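You operate a simulated robot arm through the tools that you are given. There is no shell and no other tool. Be economical: measure what you need, move in short steps, check, and stop when the job is done.

You are at the controls of a simulated robot arm. One attempt, no reset.

TASK
Take the yellow wipe on the top of the shelf trolley and put it away on the top of the filling bench. Then put the orange sponge on the round pan. Then take the grey pan brush on the top of the shelf trolley and put it away on the side table half for balance goods. Then take the small beaker and put it on top of the brown box of labels. Then take the bead jar on the low board for instrument goods and put it away on the side table half for balance goods. Then take the large cap pack on the top of the filling bench and put it away on the side table half for balance goods. The order counts. Set down upright: small beaker, bead jar.

Only the result counts: the job must be done as asked and must still hold three seconds after the hand-in. Knocking over, shifting, dropping, spilling or breaking anything else fails it. A push-on lid holds only when it is set on centred and level and pressed home; a screw cap is set on level and turned clockwise until tight.

THE ROBOT
A 5-joint arm with a two-finger parallel gripper on a trunk, on a base that drives. Base frame: it is fixed to the floor where the robot stands at the start and does not move with it; the origin is under the middle of the robot, x ahead of it, y to its left, z up. Readings come in mm, degrees, newtons and seconds.
It reaches about 1134 mm from its shoulder. Its first joint turns from -149.0 to 149.0 degrees. Places, roughly: bead jar [-2000, 1500, 500]; box of labels [500, 250, 750]; grey pan brush (9x4x8 cm) [400, 200, 800]; large cap pack [-4750, 250, 750]; orange sponge (9x6x5 cm) [500, 1200, 600]; round pan (15x15x3 cm) [200, -3400, 900]; side table half for balance goods [-1600, 1100, 800]; small beaker (7x7x8 cm) [-1300, 900, 900]; top of the filling bench [-4700, 200, 800]; yellow wipe (11x8x5 cm) [500, -100, 800]. Payload 1.57 kg.
The TCP is the grasp point between the finger pads, 30 mm short of the fingertips. In the tool frame z runs along the fingers and y along their closing line. Largest opening 110 mm; finger width 24, thickness 12; the body of the gripper, 48 by 112 mm, starts 78 mm behind the TCP.
Orientation is that of the tool frame in the base frame, as [roll, pitch, yaw] about the fixed x, y, z axes, in that order (R = Rz(yaw) Ry(pitch) Rx(roll)). With the fingers straight down and closing along the base's y, the tool's x points along the base's -x, its y along +y and its z along -z.

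THE INTERFACE
- The arm moves only by the tool send_rows. Its argument "steps" is text: rows parted by semicolons, each of 7 numbers parted by spaces: the shift along the tool's x, y, z in mm, then the turn, a rotation vector about the tool's x, y, z in degrees, then the closure, from 0 (fully open) to 1 (shut). In form: dx dy dz rx ry rz claw; .... A call has 1 to 12 rows; each row shifts and turns the commanded pose from where the row before left it, along the tool's axes as they then stand. A row lasts 0.2 s, in which the tool goes at most 50 mm and 8.6 degrees; a call with a longer step from one row to the next is refused whole, and so is a gripper value outside its range. Where a pose cannot be reached the arm comes as near as it can. A force on the tool above 40 N (or 10 N above the force at the start of the call, whichever is more), or a blocked arm, ends the call early, and 0.2 s more pass. The fingers move at their own pace (about 72 mm/s each) and stop on an object; they squeeze with about 31 N. The grip force told is the motor's: it shows also when the fingers shut on nothing. Time passes only in rows, and 0.2 s behind the last, so rows that do not move let the fingers close. The reply holds the time, the measured pose of the TCP, the force on the tool along the base axes, the opening and the grip force, in the units named above and with some noise, with the torque about the TCP (base axes, N m) and any sound that the robot's microphone picked up.
- Cameras (640 x 400 px; columns grow to the right, rows downward): "scene" is now at [10.5, 222, 1875.9]; the picture's right is [0.56, -0.83, 0.00], its down [-0.72, -0.49, -0.50] and it looks along [0.41, 0.28, -0.87] (base axes); focal length 259 px, centre (320, 200). "wrist" rides on the gripper at [70, 16, -141] in the tool frame; the picture's right is [-0.23, 0.97, 0.00], its down [-0.85, -0.20, -0.48] and it looks along [-0.47, -0.11, 0.88] (tool axes); focal length 222 px, centre (320, 200). There is no depth. A picture from a camera that has moved, and an enlarged one, comes with that camera's place and axes in the base frame and with its lens.
- snapshot(camera): a new picture of that camera. It takes no simulated time.
- move_column(by): slides the trunk up (or, below 0, down) by that many mm; the arm and the scene camera ride with it, the base frame stays. It gives what a move gives, with no picture.
- roll_base(legs): drives the robot by 1 to 6 legs, each [ahead, turn to the left] in mm and degrees, along the robot's own axes; the way and the turn of a leg run together, so that a leg with both is an arc; at most 1500 mm and 180 degrees a leg. The arm and the cameras ride along, it lands a little off, and it stops where it bumps. It gives what a move gives.
- head_to(pan, tilt): turns the head with the scene camera to pan (to the left, within 155 degrees either way) and tilt (down, from -29 to 69), counted from straight ahead of the robot. It gives what a move gives.
- enlarge(camera, box): a new picture of the part [left, top, right, bottom] of that camera's present view, enlarged. It takes no simulated time.
- job_done(): hands the job in; it is judged then, once.

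Work in short steps. Places have to be worked out from the pictures, the camera data and where the tool is seen: move nearer, look again, correct. Check each grasp and each placing, and mend what went wrong. You have 186 turns and 164 pictures in all, those below and enlarged ones among them. Open the gripper and draw the arm clear of the work before you hand the job in, unless the task says otherwise; then end with one line.

The tools are called after "Call:" by a JSON object that holds its "fn" and its "kwargs". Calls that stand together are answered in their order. send_rows: Moves the arm, as the interface text tells. Its arguments: {"type":"object","properties":{"steps":{"type":"string"}},"required":["steps"]} The other tools are called the same way: move_column (by) slides the trunk up or down; roll_base (legs) drives the base; head_to (pan, tilt) turns the head that bears the scene camera; snapshot (camera) takes a picture; enlarge (camera, box) takes an enlarged picture of a part of a camera's view; job_done () hands the job in.

At the start:

```text
time: 0.0
position: [653.5, 204.4, 1176.9]
ee_rot: [180.0, 0.1, 178.8]
force: [0.0, 0.9, -0.3]
moment: [-0.02, 0.01, 0.01]
width: 110.2
gripper_force: 0.2
trunk travel left (down, up): [-910.0, 60.0]
robot x, y, heading: [0.2, 11.5, 0.1]
head pan, tilt: [33.9, 60.2]
```

scene: 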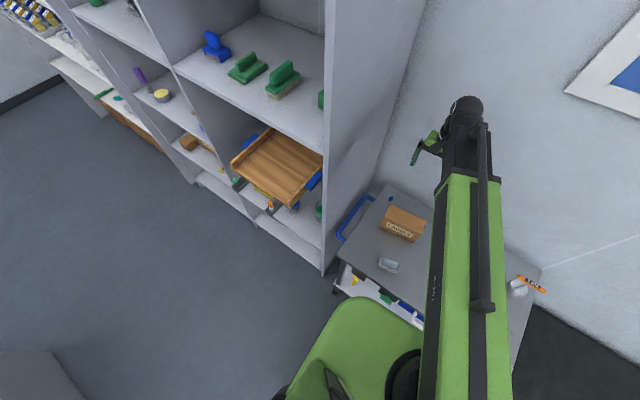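
wrist: 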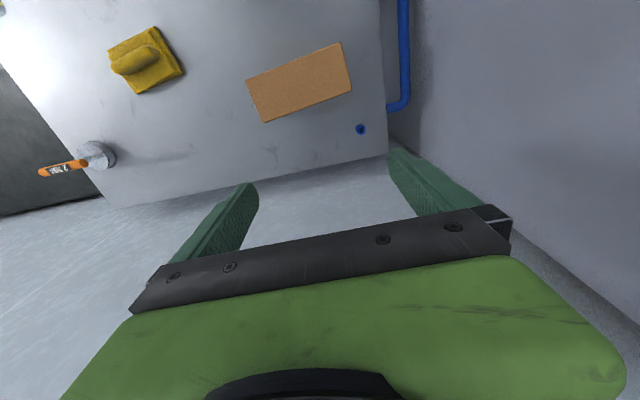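

I start with a survey of the room, looking at the trolley and around me before I drive.

Call:
{"fn": "enlarge", "kwargs": {"camera": "scene", "box": [320, 170, 560, 320]}}

Call:
{"fn": "enlarge", "kwargs": {"camera": "wrist", "box": [0, 0, 400, 250]}}

Call:
{"fn": "head_to", "kwargs": {"pan": 150, "tilt": 20}}

Call:
{"fn": "snapshot", "kwargs": {"camera": "scene"}}

Call:
{"fn": "head_to", "kwargs": {"pan": 85, "tilt": 30}}

Call:
{"fn": "snapshot", "kwargs": {"camera": "scene"}}

Call:
{"fn": "head_to", "kwargs": {"pan": -90, "tilt": 20}}

Call:
{"fn": "snapshot", "kwargs": {"camera": "scene"}}

Call:
{"fn": "head_to", "kwargs": {"pan": -150, "tilt": 20}}

Call:
{"fn": "snapshot", "kwargs": {"camera": "scene"}}

```text
2.67 times, centred on (440, 245) of scene
camera zoom: at [10.5, 222.0, 1875.9], right [0.56, -0.83, 0.0], down [-0.72, -0.49, -0.5], along [0.41, 0.28, -0.87], focal length 690 px, centre (0, 80)
```

zoom: 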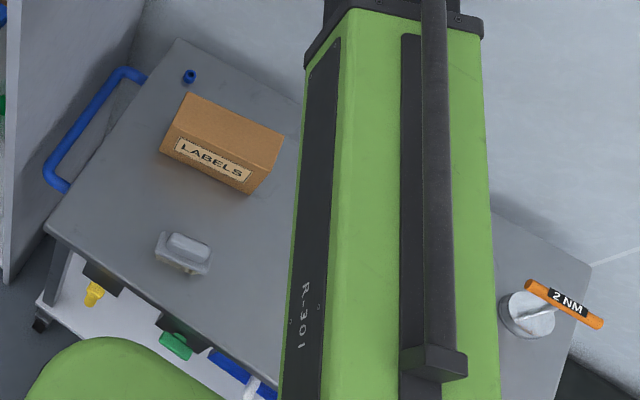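

```text
1.60 times, centred on (200, 125) of wrist
camera zoom: at [584.0, 224.0, 1317.6], right [0.25, 0.97, 0.0], down [0.85, -0.22, 0.48], along [0.46, -0.12, -0.88], focal length 355 px, centre (512, 320)
```

zoom: 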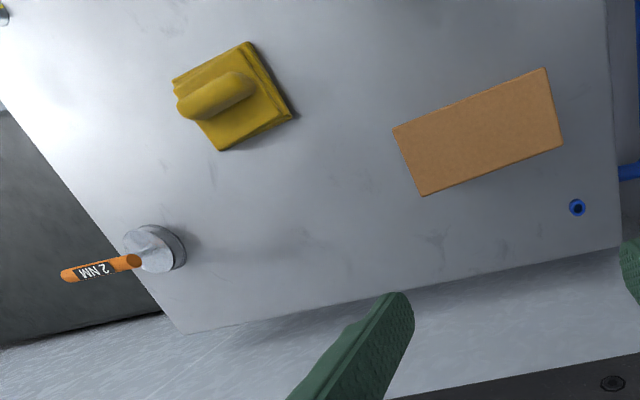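

```text
time: 1.9
position: [653.0, 204.5, 1177.4]
ee_rot: [-180.0, 0.1, 178.8]
force: [0.0, 0.7, -0.3]
moment: [-0.02, -0.01, -0.02]
width: 110.0
gripper_force: 0.1
trunk travel left (down, up): [-910.0, 60.0]
robot x, y, heading: [-0.8, 18.2, 0.0]
head pan, tilt: [150.0, 20.0]
```

```text
159 pictures are left
camera scene: at [-125.2, 231.4, 1934.3], right [0.5, 0.87, 0.0], down [0.3, -0.17, -0.94], along [-0.81, 0.47, -0.34], focal length 259 px, centre (320, 200)
```

scene: 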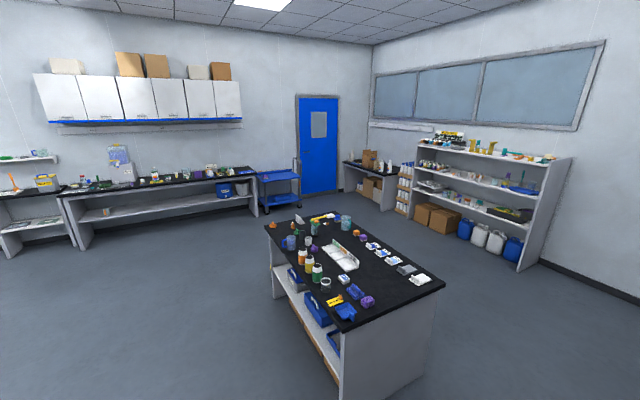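

```text
time: 3.3
position: [652.7, 204.6, 1176.6]
ee_rot: [-180.0, 0.1, 178.8]
force: [0.0, -0.6, -0.5]
moment: [-0.01, 0.01, 0.0]
width: 109.9
gripper_force: 0.0
trunk travel left (down, up): [-910.0, 60.0]
robot x, y, heading: [3.0, 15.5, 0.2]
head pan, tilt: [85.0, 30.0]
```

```text
158 pictures are left
camera scene: at [-36.8, 275.0, 1918.2], right [1.0, -0.09, 0.0], down [-0.04, -0.5, -0.87], along [0.07, 0.86, -0.5], focal length 259 px, centre (320, 200)
```

scene: 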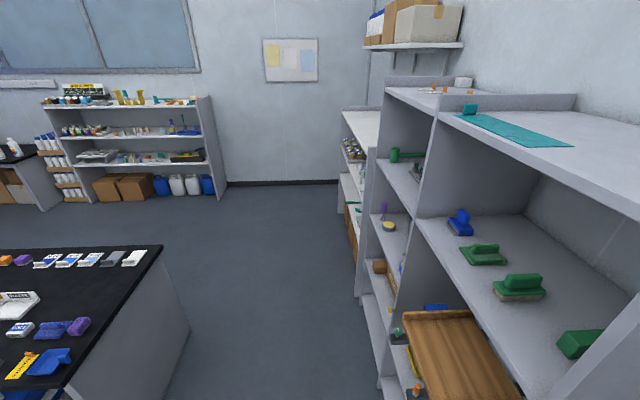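

```text
time: 6.0
position: [654.1, 205.1, 1177.0]
ee_rot: [180.0, 0.0, 178.8]
force: [0.9, 0.0, 0.2]
moment: [0.0, 0.0, 0.02]
width: 110.2
gripper_force: 0.0
trunk travel left (down, up): [-910.0, 60.0]
robot x, y, heading: [-0.7, 15.1, -0.0]
head pan, tilt: [-90.0, 20.0]
```

```text
157 pictures are left
camera scene: at [-44.4, 91.7, 1934.3], right [-1.0, 0.0, 0.0], down [0.0, 0.34, -0.94], along [0.0, -0.94, -0.34], focal length 259 px, centre (320, 200)
```

scene: 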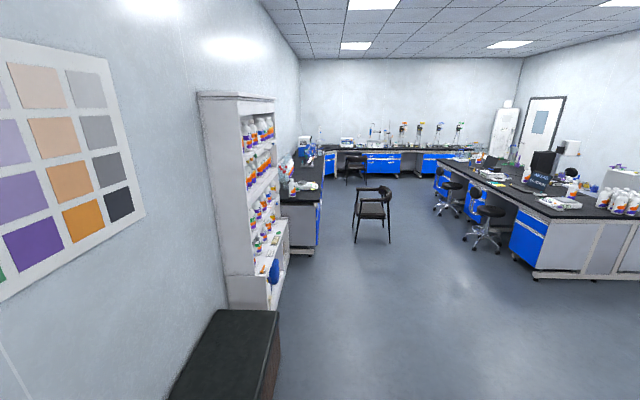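

```text
time: 7.2
position: [654.4, 203.7, 1177.4]
ee_rot: [179.9, 0.1, 178.8]
force: [-0.5, -0.2, 0.6]
moment: [-0.01, -0.02, -0.02]
width: 109.8
gripper_force: 0.1
trunk travel left (down, up): [-910.0, 60.0]
robot x, y, heading: [-0.0, 14.5, 0.1]
head pan, tilt: [-150.0, 20.0]
```

```text
156 pictures are left
camera scene: at [-125.1, 138.1, 1934.3], right [-0.5, 0.87, 0.0], down [0.3, 0.17, -0.94], along [-0.81, -0.47, -0.34], focal length 259 px, centre (320, 200)
```

scene: 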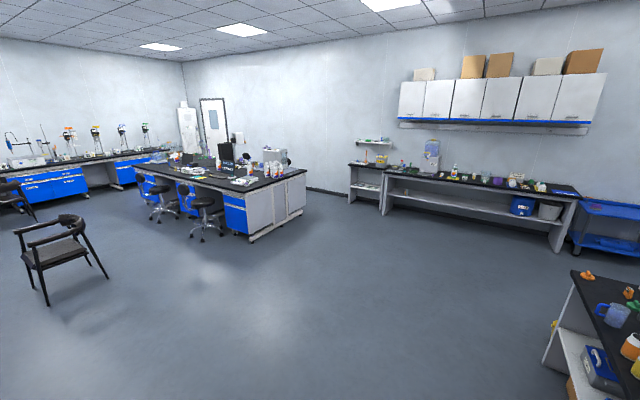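

The wipe sits near [460, -115], with its grip ridge running roughly along y. I move above it and turn the tool by 90°.

Call:
{"fn": "send_rows", "kwargs": {"steps": "24 -40 10 0 0 0 0;24 -40 10 0 0 0 0;24 -40 10 0 0 0 0;24 -40 10 0 0 0 0;24 -40 10 0 0 0 0;24 -40 10 0 0 0 0;24 -40 10 0 0 0 0;24 -40 10 0 0 0 0"}}

Call:
{"fn": "send_rows", "kwargs": {"steps": "0 0 10 0 0 8.5 0;0 0 10 0 0 8.5 0;0 0 10 0 0 8.5 0;0 0 10 0 0 8.5 0;0 0 10 0 0 8.5 0;0 0 10 0 0 8.5 0;0 0 10 0 0 8.5 0;0 0 10 0 0 8.5 0;0 0 10 0 0 8.5 0;0 0 10 0 0 8.5 0;0 0 0 0 0 3 0"}}

Call:
{"fn": "snapshot", "kwargs": {"camera": "wrist"}}

Call:
{"fn": "head_to", "kwargs": {"pan": 0, "tilt": 60}}

Call:
{"fn": "snapshot", "kwargs": {"camera": "scene"}}

```text
time: 9.1
position: [556.0, -118.4, 1176.4]
ee_rot: [179.9, -0.2, 178.8]
force: [-0.2, -0.3, 0.2]
moment: [-0.01, 0.03, 0.04]
width: 109.9
gripper_force: 0.1
out of reach, approached as far as the arm can: row 1, 2, 3, 4, 5, 6, 7, 8
trunk travel left (down, up): [-910.0, 60.0]
robot x, y, heading: [1.9, 18.5, 0.2]
head pan, tilt: [-150.0, 20.0]
```

```text
time: 11.4
position: [556.2, -119.8, 1177.0]
ee_rot: [-180.0, 0.0, 90.5]
force: [0.4, -0.3, 0.1]
moment: [-0.01, -0.03, 0.01]
width: 110.1
gripper_force: 0.0
out of reach, approached as far as the arm can: row 1, 2, 3, 4, 5, 6, 7, 8, 9, 10
trunk travel left (down, up): [-910.0, 60.0]
robot x, y, heading: [-0.3, 11.9, -0.2]
head pan, tilt: [-150.0, 20.0]
```

```text
155 pictures are left
camera wrist: at [572.3, -48.2, 1317.6], right [0.98, -0.22, 0.0], down [-0.19, -0.86, 0.48], along [-0.1, -0.47, -0.88], focal length 222 px, centre (320, 200)
```

wrist: 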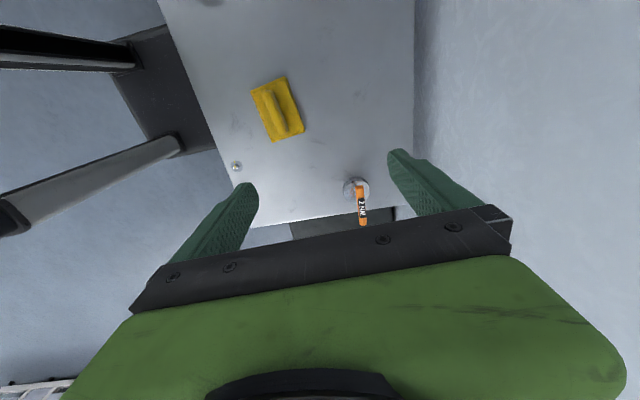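

```text
time: 13.8
position: [556.9, -119.5, 1177.1]
ee_rot: [179.9, 0.0, 90.8]
force: [0.8, 0.4, 0.2]
moment: [0.01, -0.01, -0.02]
width: 110.0
gripper_force: 0.1
trunk travel left (down, up): [-910.0, 60.0]
robot x, y, heading: [2.7, 15.5, 0.0]
head pan, tilt: [0.0, 60.0]
```

```text
154 pictures are left
camera scene: at [22.1, 184.8, 1876.2], right [0.0, -1.0, 0.0], down [-0.87, 0.0, -0.5], along [0.5, 0.0, -0.87], focal length 259 px, centre (320, 200)
```

scene: 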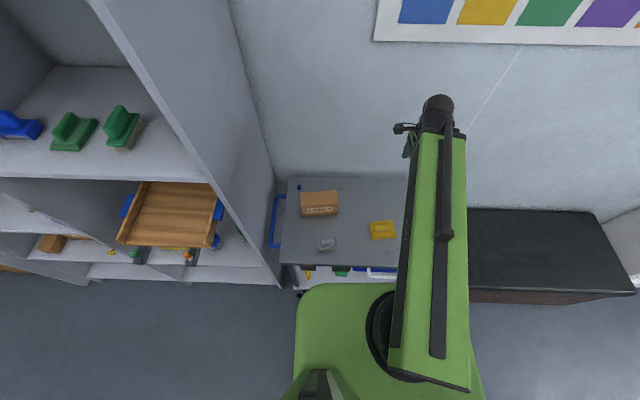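

The arm cannot reach inward here at this height, so I back the base up 150 mm and lower the trunk.

Call:
{"fn": "roll_base", "kwargs": {"legs": [[-150, 0]]}}

Call:
{"fn": "move_column", "kwargs": {"by": -200}}

Call:
{"fn": "snapshot", "kwargs": {"camera": "wrist"}}

Call:
{"fn": "snapshot", "kwargs": {"camera": "scene"}}

```text
time: 15.2
position: [403.9, -119.2, 1178.0]
ee_rot: [179.9, 0.0, 90.7]
force: [-1.0, -0.4, -0.4]
moment: [0.02, -0.02, 0.0]
width: 110.3
gripper_force: 0.1
trunk travel left (down, up): [-910.0, 60.0]
robot x, y, heading: [-152.5, 11.3, 0.1]
head pan, tilt: [0.0, 60.0]
```

```text
time: 17.4
position: [405.2, -118.6, 975.8]
ee_rot: [180.0, 0.1, 90.8]
force: [0.0, 0.5, 0.4]
moment: [-0.02, -0.04, -0.02]
width: 110.1
gripper_force: 0.0
trunk travel left (down, up): [-710.0, 260.0]
robot x, y, heading: [-149.9, 15.9, 0.0]
head pan, tilt: [0.0, 60.0]
```

```text
153 pictures are left
camera wrist: at [419.6, -47.9, 1117.6], right [0.98, -0.21, 0.0], down [-0.19, -0.86, 0.48], along [-0.1, -0.47, -0.88], focal length 222 px, centre (320, 200)
```

wrist: 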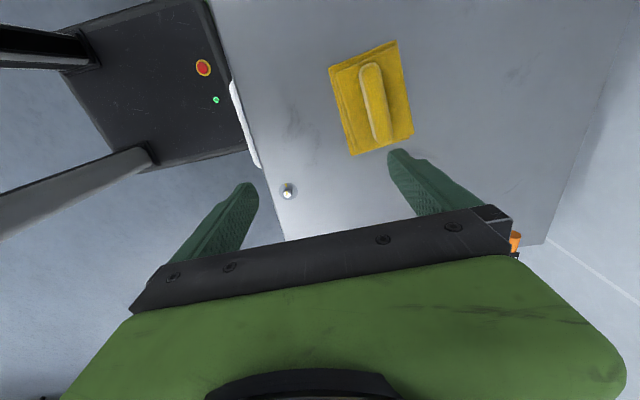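

```text
152 pictures are left
camera scene: at [-130.7, 184.7, 1676.2], right [0.0, -1.0, 0.0], down [-0.87, 0.0, -0.5], along [0.5, 0.0, -0.87], focal length 259 px, centre (320, 200)
```

scene: 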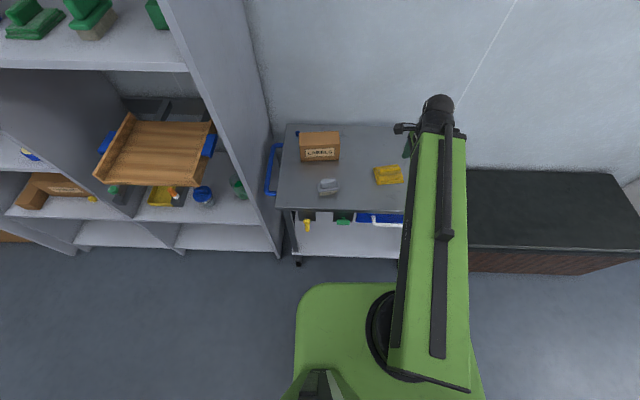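

Triangulating puts the handle near [480, -85], with its top at about z 810–825. I centre over it and come down partway.

Call:
{"fn": "send_rows", "kwargs": {"steps": "11 25 0 0 0 0 0;11 25 0 0 0 0 0;11 25 0 0 0 0 0"}}

Call:
{"fn": "move_column", "kwargs": {"by": -80}}

Call:
{"fn": "snapshot", "kwargs": {"camera": "wrist"}}

Call:
{"fn": "enlarge", "kwargs": {"camera": "scene", "box": [260, 60, 480, 260]}}

```text
time: 18.1
position: [478.4, -84.0, 976.9]
ee_rot: [179.9, -0.1, 90.8]
force: [0.2, -0.1, -0.2]
moment: [-0.03, -0.02, 0.01]
width: 109.9
gripper_force: 0.0
trunk travel left (down, up): [-710.0, 260.0]
robot x, y, heading: [-150.7, 13.5, 0.0]
head pan, tilt: [0.0, 60.0]
```

```text
time: 19.3
position: [478.0, -83.8, 897.4]
ee_rot: [180.0, 0.0, 90.8]
force: [-0.3, 0.2, -0.7]
moment: [0.03, -0.02, 0.0]
width: 110.1
gripper_force: 0.0
trunk travel left (down, up): [-630.0, 340.0]
robot x, y, heading: [-152.1, 12.2, 0.0]
head pan, tilt: [0.0, 60.0]
```

```text
151 pictures are left
camera wrist: at [492.1, -13.5, 1037.6], right [0.98, -0.21, 0.0], down [-0.19, -0.86, 0.48], along [-0.1, -0.47, -0.88], focal length 222 px, centre (320, 200)
```

wrist: 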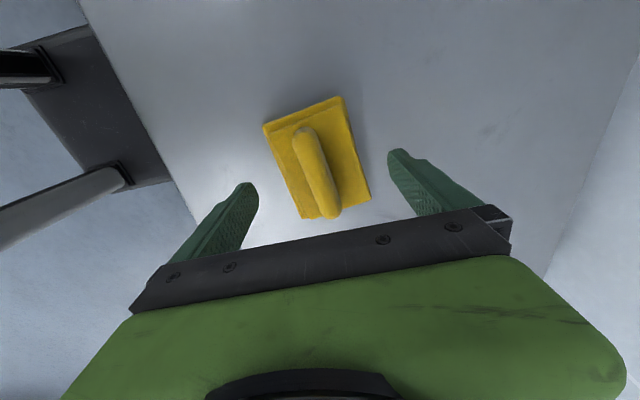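

```text
2.00 times, centred on (370, 160) of scene
camera zoom: at [-130.7, 184.7, 1596.2], right [0.0, -1.0, 0.0], down [-0.87, 0.0, -0.5], along [0.5, 0.0, -0.87], focal length 517 px, centre (220, 280)
```

zoom: 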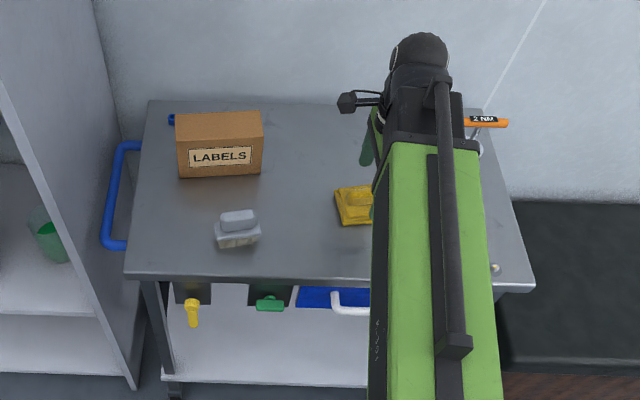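

Triangulating again puts the handle top near z 850 and right under the tool. I lower 30 mm and look again.

Call:
{"fn": "move_column", "kwargs": {"by": -30}}

Call:
{"fn": "snapshot", "kwargs": {"camera": "wrist"}}

```text
time: 20.1
position: [477.4, -84.7, 866.7]
ee_rot: [-180.0, 0.0, 90.8]
force: [0.1, -0.3, -0.4]
moment: [0.03, 0.02, -0.01]
width: 110.1
gripper_force: 0.1
trunk travel left (down, up): [-600.0, 370.0]
robot x, y, heading: [-150.3, 14.1, -0.0]
head pan, tilt: [0.0, 60.0]
```

```text
149 pictures are left
camera wrist: at [492.1, -13.5, 1007.6], right [0.98, -0.21, 0.0], down [-0.19, -0.86, 0.48], along [-0.1, -0.47, -0.88], focal length 222 px, centre (320, 200)
```

wrist: 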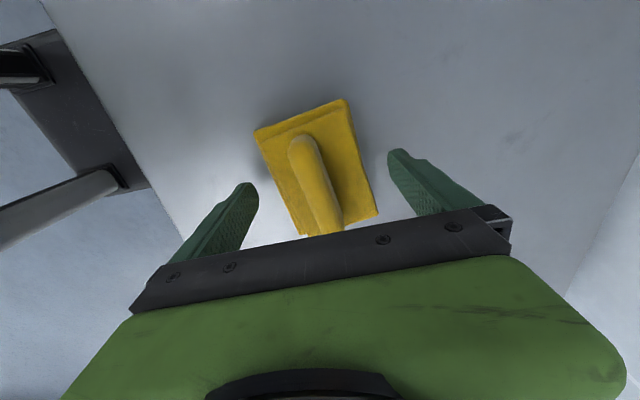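

Base scale puts the wipe centre at [472, -91], base top near 808 and handle top near 840. I shift slightly, lower 22 mm and close.

Call:
{"fn": "send_rows", "kwargs": {"steps": "-7 -5 0 0 0 0 0"}}

Call:
{"fn": "move_column", "kwargs": {"by": -22}}

Call:
{"fn": "send_rows", "kwargs": {"steps": "0 0 0 0 0 0 1;0 0 0 0 0 0 1;0 0 0 0 0 0 1;0 0 0 0 0 0 1;0 0 0 0 0 0 1"}}

Call:
{"fn": "snapshot", "kwargs": {"camera": "wrist"}}

```text
time: 20.5
position: [472.7, -91.7, 866.9]
ee_rot: [180.0, 0.0, 90.8]
force: [0.8, -0.5, -0.7]
moment: [0.02, 0.03, -0.02]
width: 110.1
gripper_force: 0.1
trunk travel left (down, up): [-600.0, 370.0]
robot x, y, heading: [-152.2, 8.1, 0.1]
head pan, tilt: [0.0, 60.0]
```

```text
time: 21.0
position: [471.0, -90.7, 851.4]
ee_rot: [-180.0, 0.0, 90.9]
force: [-4.2, 0.6, 18.8]
moment: [0.16, -0.46, 0.05]
width: 107.7
gripper_force: 0.0
trunk travel left (down, up): [-582.0, 388.0]
robot x, y, heading: [-149.9, 14.5, 0.2]
head pan, tilt: [0.0, 60.0]
stopped: the force on the tool passed its limit at 504 N (the readings are from after the stop); the commanded pose is now the measured one
```

```text
time: 22.2
position: [471.2, -91.9, 849.3]
ee_rot: [180.0, 0.1, 90.8]
force: [-4.3, -1.3, 20.7]
moment: [0.1, 0.53, 0.11]
width: 80.4
gripper_force: 30.9
trunk travel left (down, up): [-582.0, 388.0]
robot x, y, heading: [-150.9, 13.2, 0.1]
head pan, tilt: [0.0, 60.0]
```

```text
148 pictures are left
camera wrist: at [486.7, -20.6, 990.5], right [0.98, -0.21, 0.0], down [-0.19, -0.86, 0.48], along [-0.1, -0.47, -0.88], focal length 222 px, centre (320, 200)
```

wrist: 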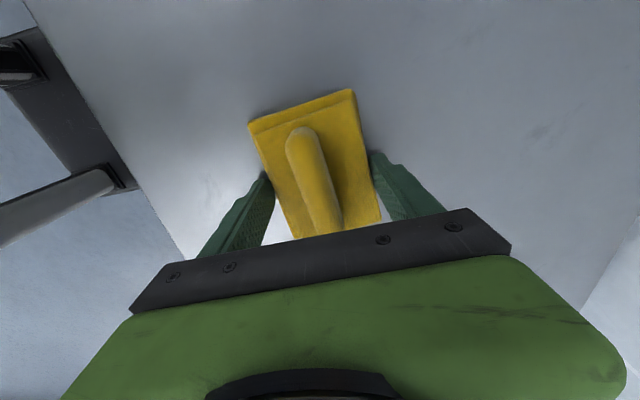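

The fingers touched the table at z ≈ 820 and now hold the wipe by its 80 mm sides, centred. I lift and check the grip.

Call:
{"fn": "move_column", "kwargs": {"by": 280}}

Call:
{"fn": "snapshot", "kwargs": {"camera": "wrist"}}

Call:
{"fn": "snapshot", "kwargs": {"camera": "scene"}}

```text
time: 25.1
position: [472.7, -91.7, 1129.2]
ee_rot: [-179.9, 0.0, 90.7]
force: [0.3, 0.3, -1.2]
moment: [-0.01, -0.02, -0.02]
width: 80.5
gripper_force: 31.3
trunk travel left (down, up): [-862.0, 108.0]
robot x, y, heading: [-152.9, 13.5, 0.1]
head pan, tilt: [0.0, 60.0]
```

```text
147 pictures are left
camera wrist: at [488.2, -20.6, 1269.4], right [0.98, -0.21, 0.0], down [-0.19, -0.86, 0.48], along [-0.1, -0.47, -0.88], focal length 222 px, centre (320, 200)
```

wrist: 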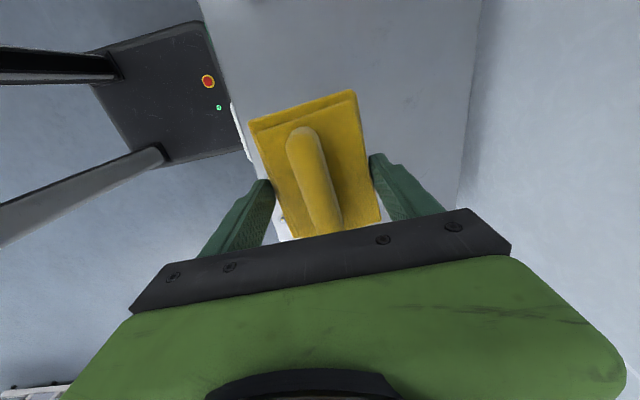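

```text
146 pictures are left
camera scene: at [-130.5, 184.7, 1828.1], right [0.0, -1.0, 0.0], down [-0.87, 0.0, -0.5], along [0.5, 0.0, -0.87], focal length 259 px, centre (320, 200)
```

scene: 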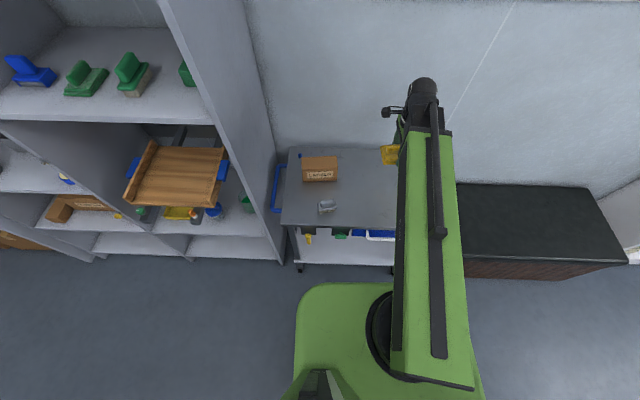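

The wipe is held. I back off, turn to the right and drive toward the filling bench.

Call:
{"fn": "roll_base", "kwargs": {"legs": [[-250, 0], [0, -180], [1500, 0], [1000, 0]]}}

Call:
{"fn": "head_to", "kwargs": {"pan": 0, "tilt": 25}}

Call:
{"fn": "snapshot", "kwargs": {"camera": "scene"}}

```text
time: 45.9
position: [-3480.7, 192.9, 1129.6]
ee_rot: [-179.8, 0.0, -89.6]
force: [0.3, -0.3, 0.4]
moment: [0.0, -0.01, -0.02]
width: 78.9
gripper_force: 31.5
trunk travel left (down, up): [-862.0, 108.0]
robot x, y, heading: [-2856.3, 85.3, 179.3]
head pan, tilt: [0.0, 60.0]
```

```text
time: 46.9
position: [-3479.9, 192.3, 1128.5]
ee_rot: [-180.0, 0.0, -89.7]
force: [0.5, 0.6, -0.7]
moment: [-0.03, 0.0, -0.01]
width: 79.3
gripper_force: 30.8
trunk travel left (down, up): [-862.0, 108.0]
robot x, y, heading: [-2853.8, 82.3, 179.3]
head pan, tilt: [0.0, 25.0]
```

```text
145 pictures are left
camera scene: at [-2904.1, -87.0, 1878.1], right [0.01, 1.0, 0.0], down [0.42, -0.01, -0.91], along [-0.91, 0.01, -0.42], focal length 259 px, centre (320, 200)
```

scene: 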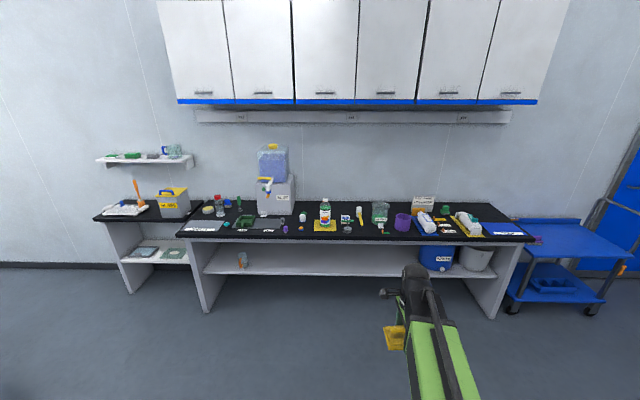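

Call:
{"fn": "enlarge", "kwargs": {"camera": "scene", "box": [170, 140, 550, 260]}}

```text
1.68 times, centred on (360, 200) of scene
camera zoom: at [-2904.1, -87.0, 1878.1], right [0.01, 1.0, 0.0], down [0.42, -0.01, -0.91], along [-0.91, 0.01, -0.42], focal length 436 px, centre (253, 200)
```

zoom: 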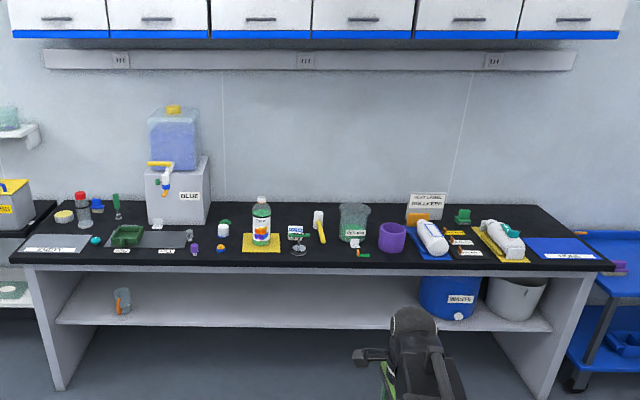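

The bench top spans about x -4530 to -5110. I drive closer to pick a free spot.

Call:
{"fn": "roll_base", "kwargs": {"legs": [[850, 0]]}}

Call:
{"fn": "head_to", "kwargs": {"pan": 0, "tilt": 48}}

Call:
{"fn": "snapshot", "kwargs": {"camera": "scene"}}

```text
time: 51.4
position: [-4316.3, 213.4, 1128.5]
ee_rot: [-179.9, 0.0, -90.3]
force: [0.2, 0.1, -0.7]
moment: [-0.02, -0.05, -0.01]
width: 79.0
gripper_force: 30.9
trunk travel left (down, up): [-862.0, 108.0]
robot x, y, heading: [-3691.9, 95.9, 178.7]
head pan, tilt: [0.0, 25.0]
```

```text
time: 52.3
position: [-4315.9, 213.5, 1127.7]
ee_rot: [-179.8, -0.1, -90.3]
force: [-0.4, 0.5, -1.2]
moment: [-0.05, 0.02, 0.0]
width: 78.9
gripper_force: 31.3
trunk travel left (down, up): [-862.0, 108.0]
robot x, y, heading: [-3695.9, 93.4, 178.8]
head pan, tilt: [0.0, 48.0]
```

```text
143 pictures are left
camera scene: at [-3730.7, -72.4, 1843.5], right [0.02, 1.0, 0.0], down [0.74, -0.02, -0.67], along [-0.67, 0.02, -0.74], focal length 259 px, centre (320, 200)
```

scene: 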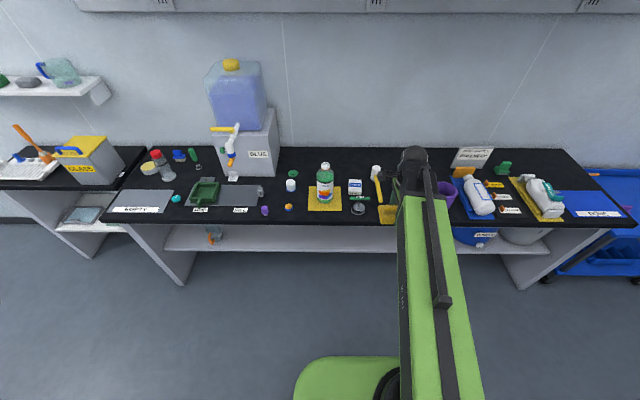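

Call:
{"fn": "enlarge", "kwargs": {"camera": "scene", "box": [240, 130, 460, 240]}}

Call:
{"fn": "enlarge", "kwargs": {"camera": "scene", "box": [420, 130, 640, 240]}}

Call:
{"fn": "snapshot", "kwargs": {"camera": "wrist"}}

```text
2.91 times, centred on (350, 185) of scene
camera zoom: at [-3730.7, -72.4, 1843.5], right [0.02, 1.0, 0.0], down [0.74, -0.02, -0.67], along [-0.67, 0.02, -0.74], focal length 753 px, centre (233, 244)
```

zoom: 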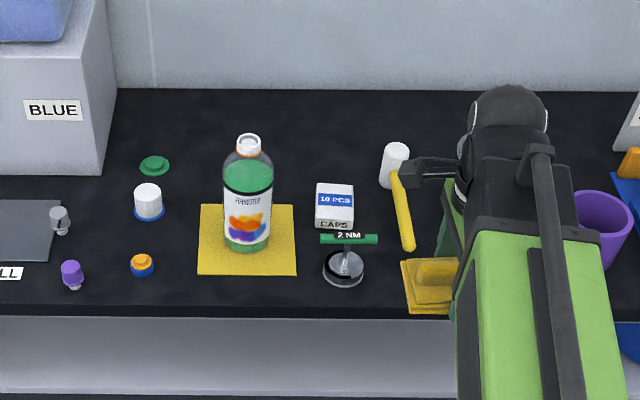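

```text
2.91 times, centred on (530, 185) of scene
camera zoom: at [-3730.7, -72.4, 1843.5], right [0.02, 1.0, 0.0], down [0.74, -0.02, -0.67], along [-0.67, 0.02, -0.74], focal length 753 px, centre (-291, 244)
```

zoom: 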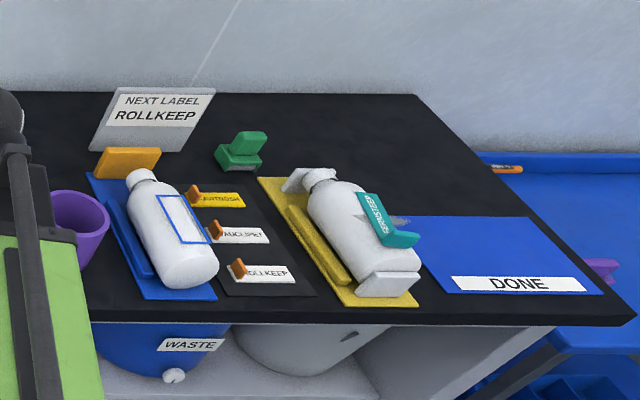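

```text
140 pictures are left
camera wrist: at [-4333.3, 145.2, 1269.4], right [-0.97, 0.23, 0.0], down [0.2, 0.85, 0.48], along [0.11, 0.47, -0.88], focal length 222 px, centre (320, 200)
```

wrist: 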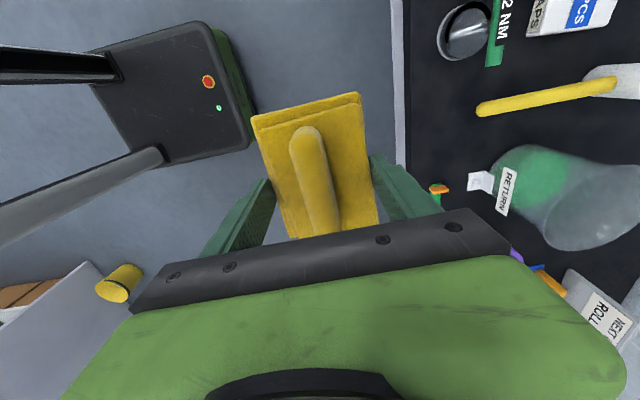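

The bench's rear strip around [-4960, 190] is clear, behind the cap box and the hammer. I drive closer.

Call:
{"fn": "roll_base", "kwargs": {"legs": [[380, 0]]}}

Call:
{"fn": "send_rows", "kwargs": {"steps": "0 -40 0 0 0 0 1;0 40 0 0 0 0 1"}}

Call:
{"fn": "snapshot", "kwargs": {"camera": "scene"}}

```text
time: 54.7
position: [-4698.9, 223.4, 1128.2]
ee_rot: [-179.9, 0.0, -90.4]
force: [-0.4, 0.7, -0.9]
moment: [0.01, 0.0, -0.01]
width: 79.3
gripper_force: 30.9
trunk travel left (down, up): [-862.0, 108.0]
robot x, y, heading: [-4075.3, 105.1, 178.9]
head pan, tilt: [0.0, 48.0]
```

```text
time: 55.3
position: [-4699.9, 223.9, 1128.7]
ee_rot: [-179.9, 0.0, -90.4]
force: [-0.1, 0.1, 0.6]
moment: [0.01, 0.02, -0.02]
width: 79.1
gripper_force: 31.1
trunk travel left (down, up): [-862.0, 108.0]
robot x, y, heading: [-4074.5, 104.8, 178.4]
head pan, tilt: [0.0, 48.0]
```

```text
139 pictures are left
camera scene: at [-4114.2, -63.3, 1843.4], right [0.02, 1.0, 0.0], down [0.74, -0.02, -0.67], along [-0.67, 0.02, -0.74], focal length 259 px, centre (320, 200)
```

scene: 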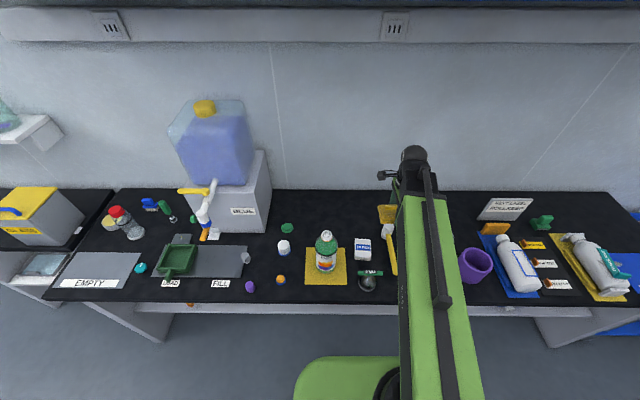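

Clear; I extend the arm over [-4960, 190] and check from both cameras.

Call:
{"fn": "send_rows", "kwargs": {"steps": "6 43 0 0 0 0 1;6 43 0 0 0 0 1;6 43 0 0 0 0 1;6 43 0 0 0 0 1;6 43 0 0 0 0 1;4 44 0 0 0 0 1"}}

Call:
{"fn": "snapshot", "kwargs": {"camera": "scene"}}

Call:
{"fn": "snapshot", "kwargs": {"camera": "wrist"}}

```text
time: 56.7
position: [-4952.8, 193.7, 1128.4]
ee_rot: [-179.9, 0.0, -90.3]
force: [0.5, 0.3, -0.2]
moment: [-0.01, 0.0, 0.02]
width: 79.3
gripper_force: 30.7
trunk travel left (down, up): [-862.0, 108.0]
robot x, y, heading: [-4076.7, 105.3, 178.6]
head pan, tilt: [0.0, 48.0]
```

```text
138 pictures are left
camera scene: at [-4112.9, -63.4, 1843.4], right [0.02, 1.0, 0.0], down [0.74, -0.02, -0.67], along [-0.67, 0.02, -0.74], focal length 259 px, centre (320, 200)
```

scene: 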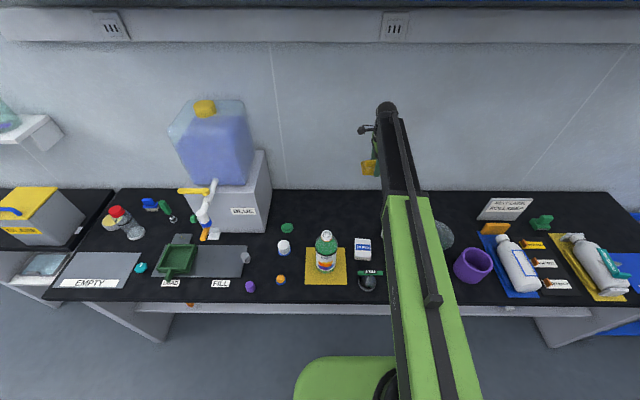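

```text
137 pictures are left
camera wrist: at [-4971.3, 124.6, 1269.0], right [-0.97, 0.23, 0.0], down [0.2, 0.85, 0.48], along [0.11, 0.47, -0.88], focal length 222 px, centre (320, 200)
```

wrist: 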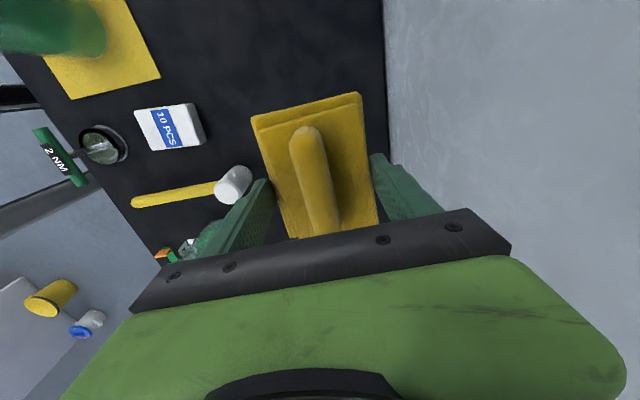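

The landing spot looks clear. I lower with the trunk, then look again to gauge the bench height.

Call:
{"fn": "move_column", "kwargs": {"by": -180}}

Call:
{"fn": "snapshot", "kwargs": {"camera": "wrist"}}

Call:
{"fn": "snapshot", "kwargs": {"camera": "scene"}}

```text
time: 58.7
position: [-4954.4, 193.5, 949.4]
ee_rot: [-179.9, 0.0, -90.4]
force: [0.3, 0.0, -0.5]
moment: [0.02, 0.0, 0.02]
width: 79.1
gripper_force: 31.1
trunk travel left (down, up): [-682.0, 288.0]
robot x, y, heading: [-4069.3, 102.1, 178.5]
head pan, tilt: [0.0, 48.0]
```

```text
136 pictures are left
camera wrist: at [-4970.1, 124.7, 1089.5], right [-0.97, 0.23, 0.0], down [0.2, 0.85, 0.48], along [0.11, 0.47, -0.88], focal length 222 px, centre (320, 200)
```

wrist: 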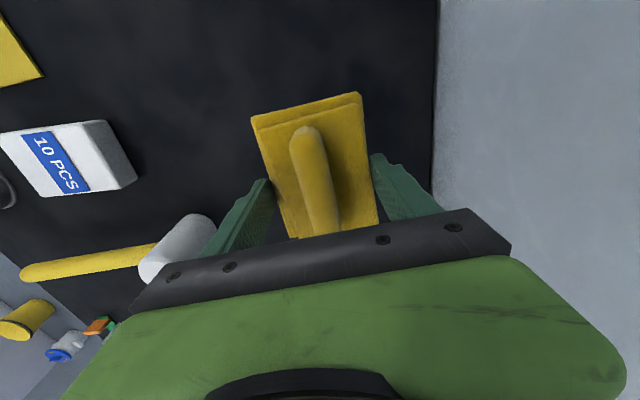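

```text
135 pictures are left
camera scene: at [-4112.1, -63.4, 1663.4], right [0.02, 1.0, 0.0], down [0.74, -0.02, -0.67], along [-0.67, 0.02, -0.74], focal length 259 px, centre (320, 200)
```

scene: 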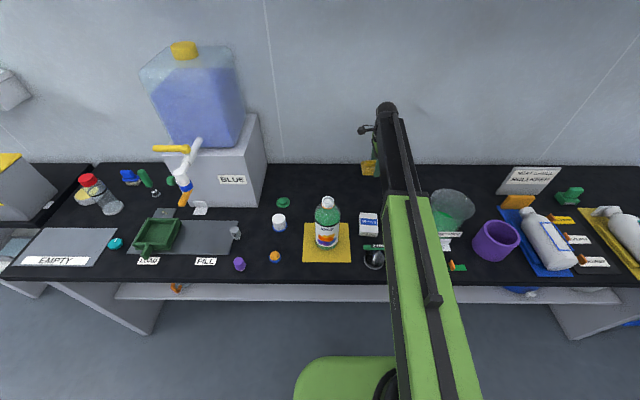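

The cap box top comes out at z ≈ 871, so the bench is around 820. I lower to just above it, then feel down with small rows.

Call:
{"fn": "move_column", "kwargs": {"by": -80}}

Call:
{"fn": "send_rows", "kwargs": {"steps": "0 0 4 0 0 0 1;0 0 4 0 0 0 1;0 0 3 0 0 0 1"}}

Call:
{"fn": "snapshot", "kwargs": {"camera": "wrist"}}

```text
time: 59.6
position: [-4951.7, 193.0, 878.6]
ee_rot: [-179.9, 0.1, -90.4]
force: [7.7, -1.1, 18.7]
moment: [-0.15, -0.68, 0.02]
width: 79.2
gripper_force: 31.5
trunk travel left (down, up): [-611.0, 359.0]
robot x, y, heading: [-4075.4, 102.8, 178.7]
head pan, tilt: [0.0, 48.0]
stopped: the force on the tool passed its limit at 556 N (the readings are from after the stop); the commanded pose is now the measured one
```

```text
time: 60.4
position: [-4953.4, 194.0, 879.2]
ee_rot: [179.9, 0.2, -90.4]
force: [12.3, -1.9, 16.2]
moment: [-0.19, -1.09, 0.05]
width: 79.1
gripper_force: 31.3
out of reach, approached as far as the arm can: row 1, 2, 3
trunk travel left (down, up): [-611.0, 359.0]
robot x, y, heading: [-4074.9, 102.9, 178.4]
head pan, tilt: [0.0, 48.0]
```

```text
134 pictures are left
camera wrist: at [-4969.0, 124.5, 1020.7], right [-0.97, 0.23, 0.0], down [0.21, 0.85, 0.48], along [0.11, 0.47, -0.88], focal length 222 px, centre (320, 200)
```

wrist: 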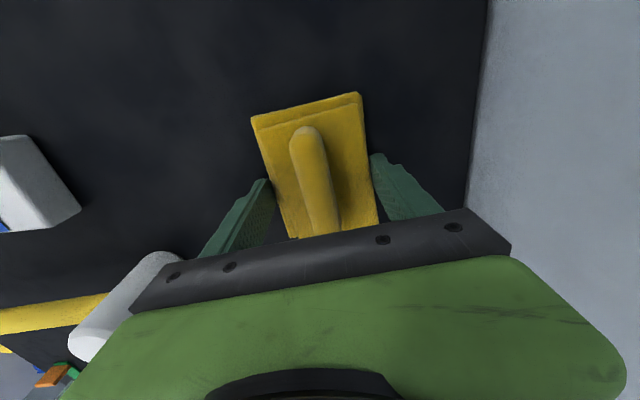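

Wall-edge triangulation gives a bench top near z 850–863, so this contact is the bench itself. I release and raise.

Call:
{"fn": "send_rows", "kwargs": {"steps": "0 0 0 0 0 0 0.1;0 0 0 0 0 0 0.1;0 0 0 0 0 0 0.1"}}

Call:
{"fn": "move_column", "kwargs": {"by": 240}}

Call:
{"fn": "snapshot", "kwargs": {"camera": "wrist"}}

```text
time: 61.0
position: [-4956.0, 193.4, 880.9]
ee_rot: [179.4, 0.1, -90.4]
force: [-14.3, 1.5, 39.7]
moment: [-0.15, -1.51, -0.07]
width: 86.4
gripper_force: 0.0
trunk travel left (down, up): [-611.0, 359.0]
robot x, y, heading: [-4074.5, 105.0, 178.6]
head pan, tilt: [0.0, 48.0]
stopped in row 2: the force on the tool passed its limit at 40 N (the readings are from after the stop); the commanded pose is now the measured one
```

```text
time: 63.5
position: [-4956.7, 193.0, 1117.5]
ee_rot: [179.6, 0.2, -90.4]
force: [1.3, -0.4, 0.5]
moment: [0.05, -0.01, -0.02]
width: 99.3
gripper_force: 0.1
trunk travel left (down, up): [-851.0, 119.0]
robot x, y, heading: [-4076.0, 103.7, 178.8]
head pan, tilt: [0.0, 48.0]
```

```text
133 pictures are left
camera wrist: at [-4972.5, 124.7, 1258.7], right [-0.97, 0.23, 0.01], down [0.21, 0.85, 0.48], along [0.11, 0.47, -0.88], focal length 222 px, centre (320, 200)
```

wrist: 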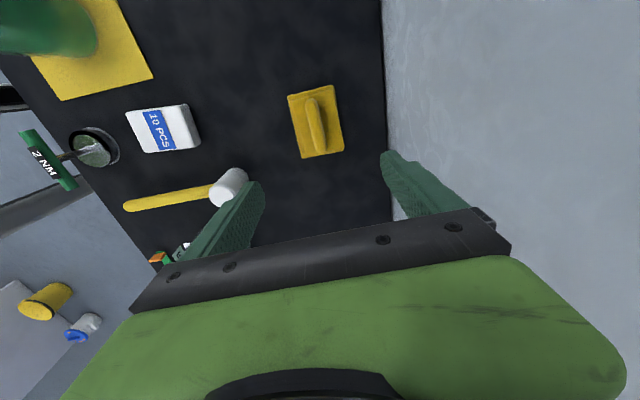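

The wipe is placed. I look at the left of the bench for other cap packs while I am here.

Call:
{"fn": "enlarge", "kwargs": {"camera": "scene", "box": [0, 160, 320, 320]}}

Call:
{"fn": "send_rows", "kwargs": {"steps": "0 -45 0 0 0 0 0;0 -45 0 0 0 0 0;0 -45 0 0 0 0 0;0 -45 0 0 0 0 0;0 -45 0 0 0 0 0;0 -45 0 0 0 0 0"}}

Call:
{"fn": "snapshot", "kwargs": {"camera": "wrist"}}

```text
2.00 times, centred on (160, 240) of scene
camera zoom: at [-4112.4, -63.4, 1832.6], right [0.02, 1.0, 0.0], down [0.74, -0.02, -0.67], along [-0.67, 0.02, -0.74], focal length 517 px, centre (640, 120)
```

zoom: 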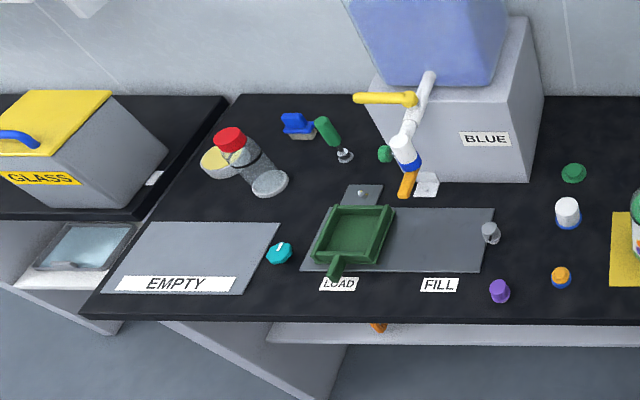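

```text
time: 64.8
position: [-4687.1, 191.8, 1118.0]
ee_rot: [179.5, 0.1, -90.2]
force: [-0.3, -0.1, 0.2]
moment: [0.01, 0.03, -0.01]
width: 110.1
gripper_force: 0.1
trunk travel left (down, up): [-851.0, 119.0]
robot x, y, heading: [-4074.5, 107.6, 178.3]
head pan, tilt: [0.0, 48.0]
```

```text
131 pictures are left
camera wrist: at [-4702.3, 123.3, 1259.1], right [-0.97, 0.23, 0.01], down [0.21, 0.85, 0.48], along [0.11, 0.47, -0.88], focal length 222 px, centre (320, 200)
```

wrist: 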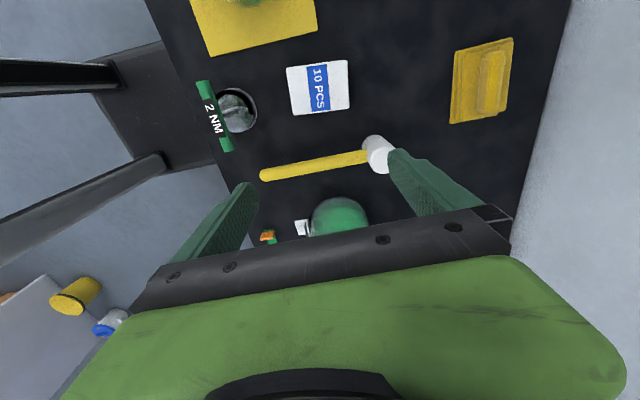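

The cap pack is at about [-4698, 135]. Next I drive back to the shelf for the orange sponge.

Call:
{"fn": "roll_base", "kwargs": {"legs": [[-600, 0], [0, -177], [1500, 0], [1300, 0]]}}

Call:
{"fn": "head_to", "kwargs": {"pan": 45, "tilt": 25}}

Call:
{"fn": "snapshot", "kwargs": {"camera": "scene"}}

```text
time: 88.7
position: [-72.5, 29.9, 1118.8]
ee_rot: [179.6, 0.0, 90.4]
force: [0.4, 0.7, 0.3]
moment: [-0.01, 0.04, 0.01]
width: 110.1
gripper_force: 0.1
trunk travel left (down, up): [-851.0, 119.0]
robot x, y, heading: [-686.6, 104.9, -0.7]
head pan, tilt: [0.0, 48.0]
```

```text
time: 89.8
position: [-71.4, 30.6, 1117.9]
ee_rot: [179.6, 0.1, 90.5]
force: [0.5, 0.5, -0.1]
moment: [-0.02, -0.02, -0.02]
width: 109.9
gripper_force: 0.0
trunk travel left (down, up): [-851.0, 119.0]
robot x, y, heading: [-680.2, 110.1, -0.6]
head pan, tilt: [45.0, 25.0]
```

```text
130 pictures are left
camera scene: at [-663.4, 343.6, 1867.4], right [0.7, -0.71, 0.0], down [-0.3, -0.3, -0.91], along [0.65, 0.63, -0.42], focal length 259 px, centre (320, 200)
```

scene: 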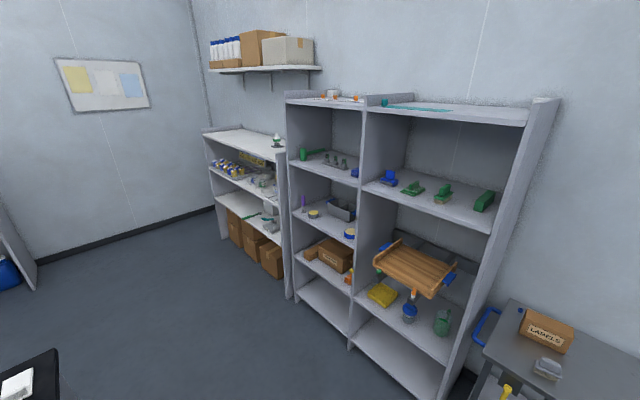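

Call:
{"fn": "enlarge", "kwargs": {"camera": "scene", "box": [280, 140, 500, 360]}}

```text
1.82 times, centred on (390, 250) of scene
camera zoom: at [-663.4, 343.6, 1867.4], right [0.7, -0.71, 0.0], down [-0.3, -0.3, -0.91], along [0.65, 0.63, -0.42], focal length 470 px, centre (193, 109)
```

zoom: 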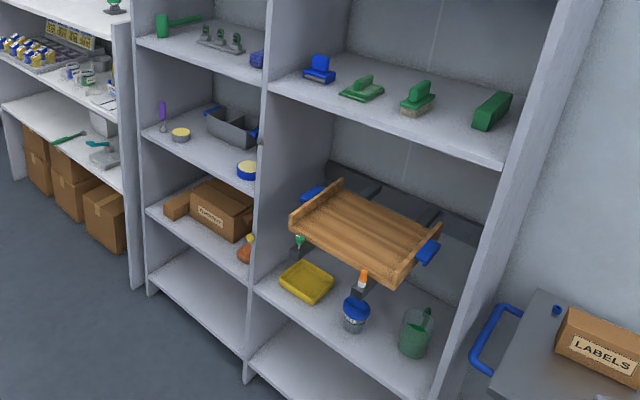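

The orange sponge is in the left bay by the divider, near [520, 1190, 600]. I drive around to face it.

Call:
{"fn": "roll_base", "kwargs": {"legs": [[350, 0], [0, 90.6], [1080, 0], [0, -90]]}}

Call:
{"fn": "head_to", "kwargs": {"pan": 0, "tilt": 55}}

Call:
{"fn": "snapshot", "kwargs": {"camera": "scene"}}

Call:
{"fn": "snapshot", "kwargs": {"camera": "wrist"}}

```text
time: 104.8
position: [270.2, 1096.0, 1119.2]
ee_rot: [179.6, 0.2, 90.0]
force: [-0.5, 0.8, 0.8]
moment: [-0.08, -0.03, 0.01]
width: 110.0
gripper_force: 0.1
trunk travel left (down, up): [-851.0, 119.0]
robot x, y, heading: [-342.0, 1142.6, -0.5]
head pan, tilt: [45.0, 25.0]
```

```text
time: 105.9
position: [271.7, 1094.8, 1118.6]
ee_rot: [179.6, 0.2, 90.0]
force: [0.4, -0.6, 0.6]
moment: [0.05, 0.0, -0.04]
width: 109.9
gripper_force: 0.2
trunk travel left (down, up): [-851.0, 119.0]
robot x, y, heading: [-341.2, 1137.5, -0.3]
head pan, tilt: [0.0, 55.0]
```

```text
128 pictures are left
camera scene: at [-314.2, 1310.6, 1823.5], right [-0.01, -1.0, 0.0], down [-0.82, 0.01, -0.57], along [0.57, 0.0, -0.82], focal length 259 px, centre (320, 200)
```

scene: 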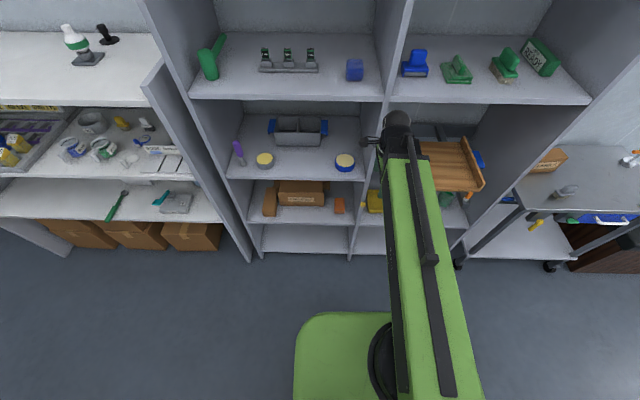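

```text
127 pictures are left
camera wrist: at [286.1, 1165.1, 1258.8], right [0.97, -0.23, 0.01], down [-0.2, -0.85, 0.48], along [-0.1, -0.47, -0.88], focal length 222 px, centre (320, 200)
```

wrist: 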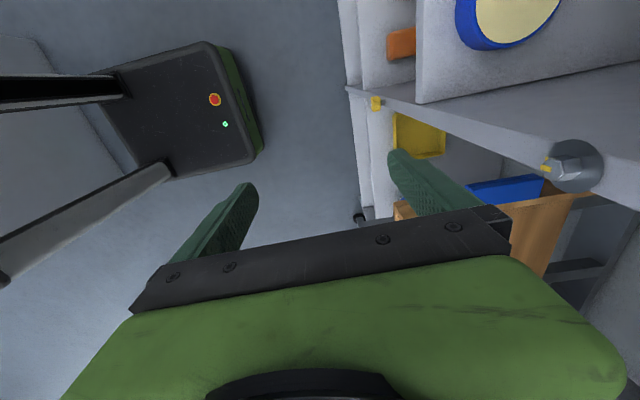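

Shelves come out at z ≈ 592 (sponge) and 954 (above), giving plenty of clearance for a horizontal approach. I look closer at the sponge.

Call:
{"fn": "enlarge", "kwargs": {"camera": "scene", "box": [240, 150, 400, 250]}}

Call:
{"fn": "enlarge", "kwargs": {"camera": "wrist", "box": [320, 0, 480, 100]}}

```text
4.00 times, centred on (320, 200) of scene
camera zoom: at [-314.2, 1310.6, 1823.5], right [-0.01, -1.0, 0.0], down [-0.82, 0.01, -0.57], along [0.57, 0.0, -0.82], focal length 1035 px, centre (320, 200)
```

zoom: 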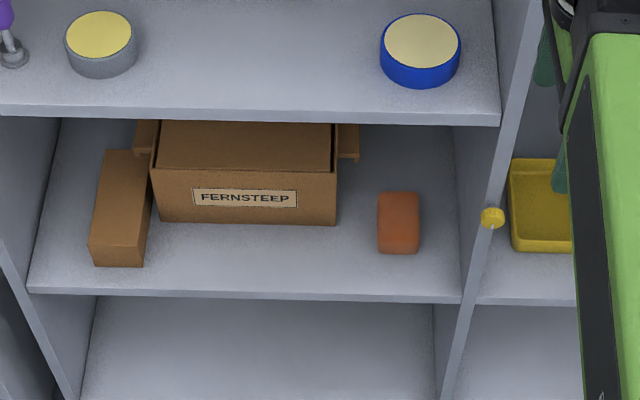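

```text
4.00 times, centred on (400, 50) of wrist
camera zoom: at [286.1, 1165.1, 1258.8], right [0.97, -0.23, 0.01], down [-0.2, -0.85, 0.48], along [-0.1, -0.47, -0.88], focal length 888 px, centre (0, 800)
```

zoom: 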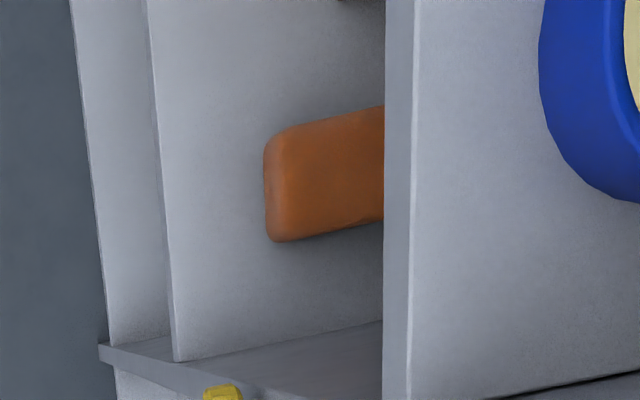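

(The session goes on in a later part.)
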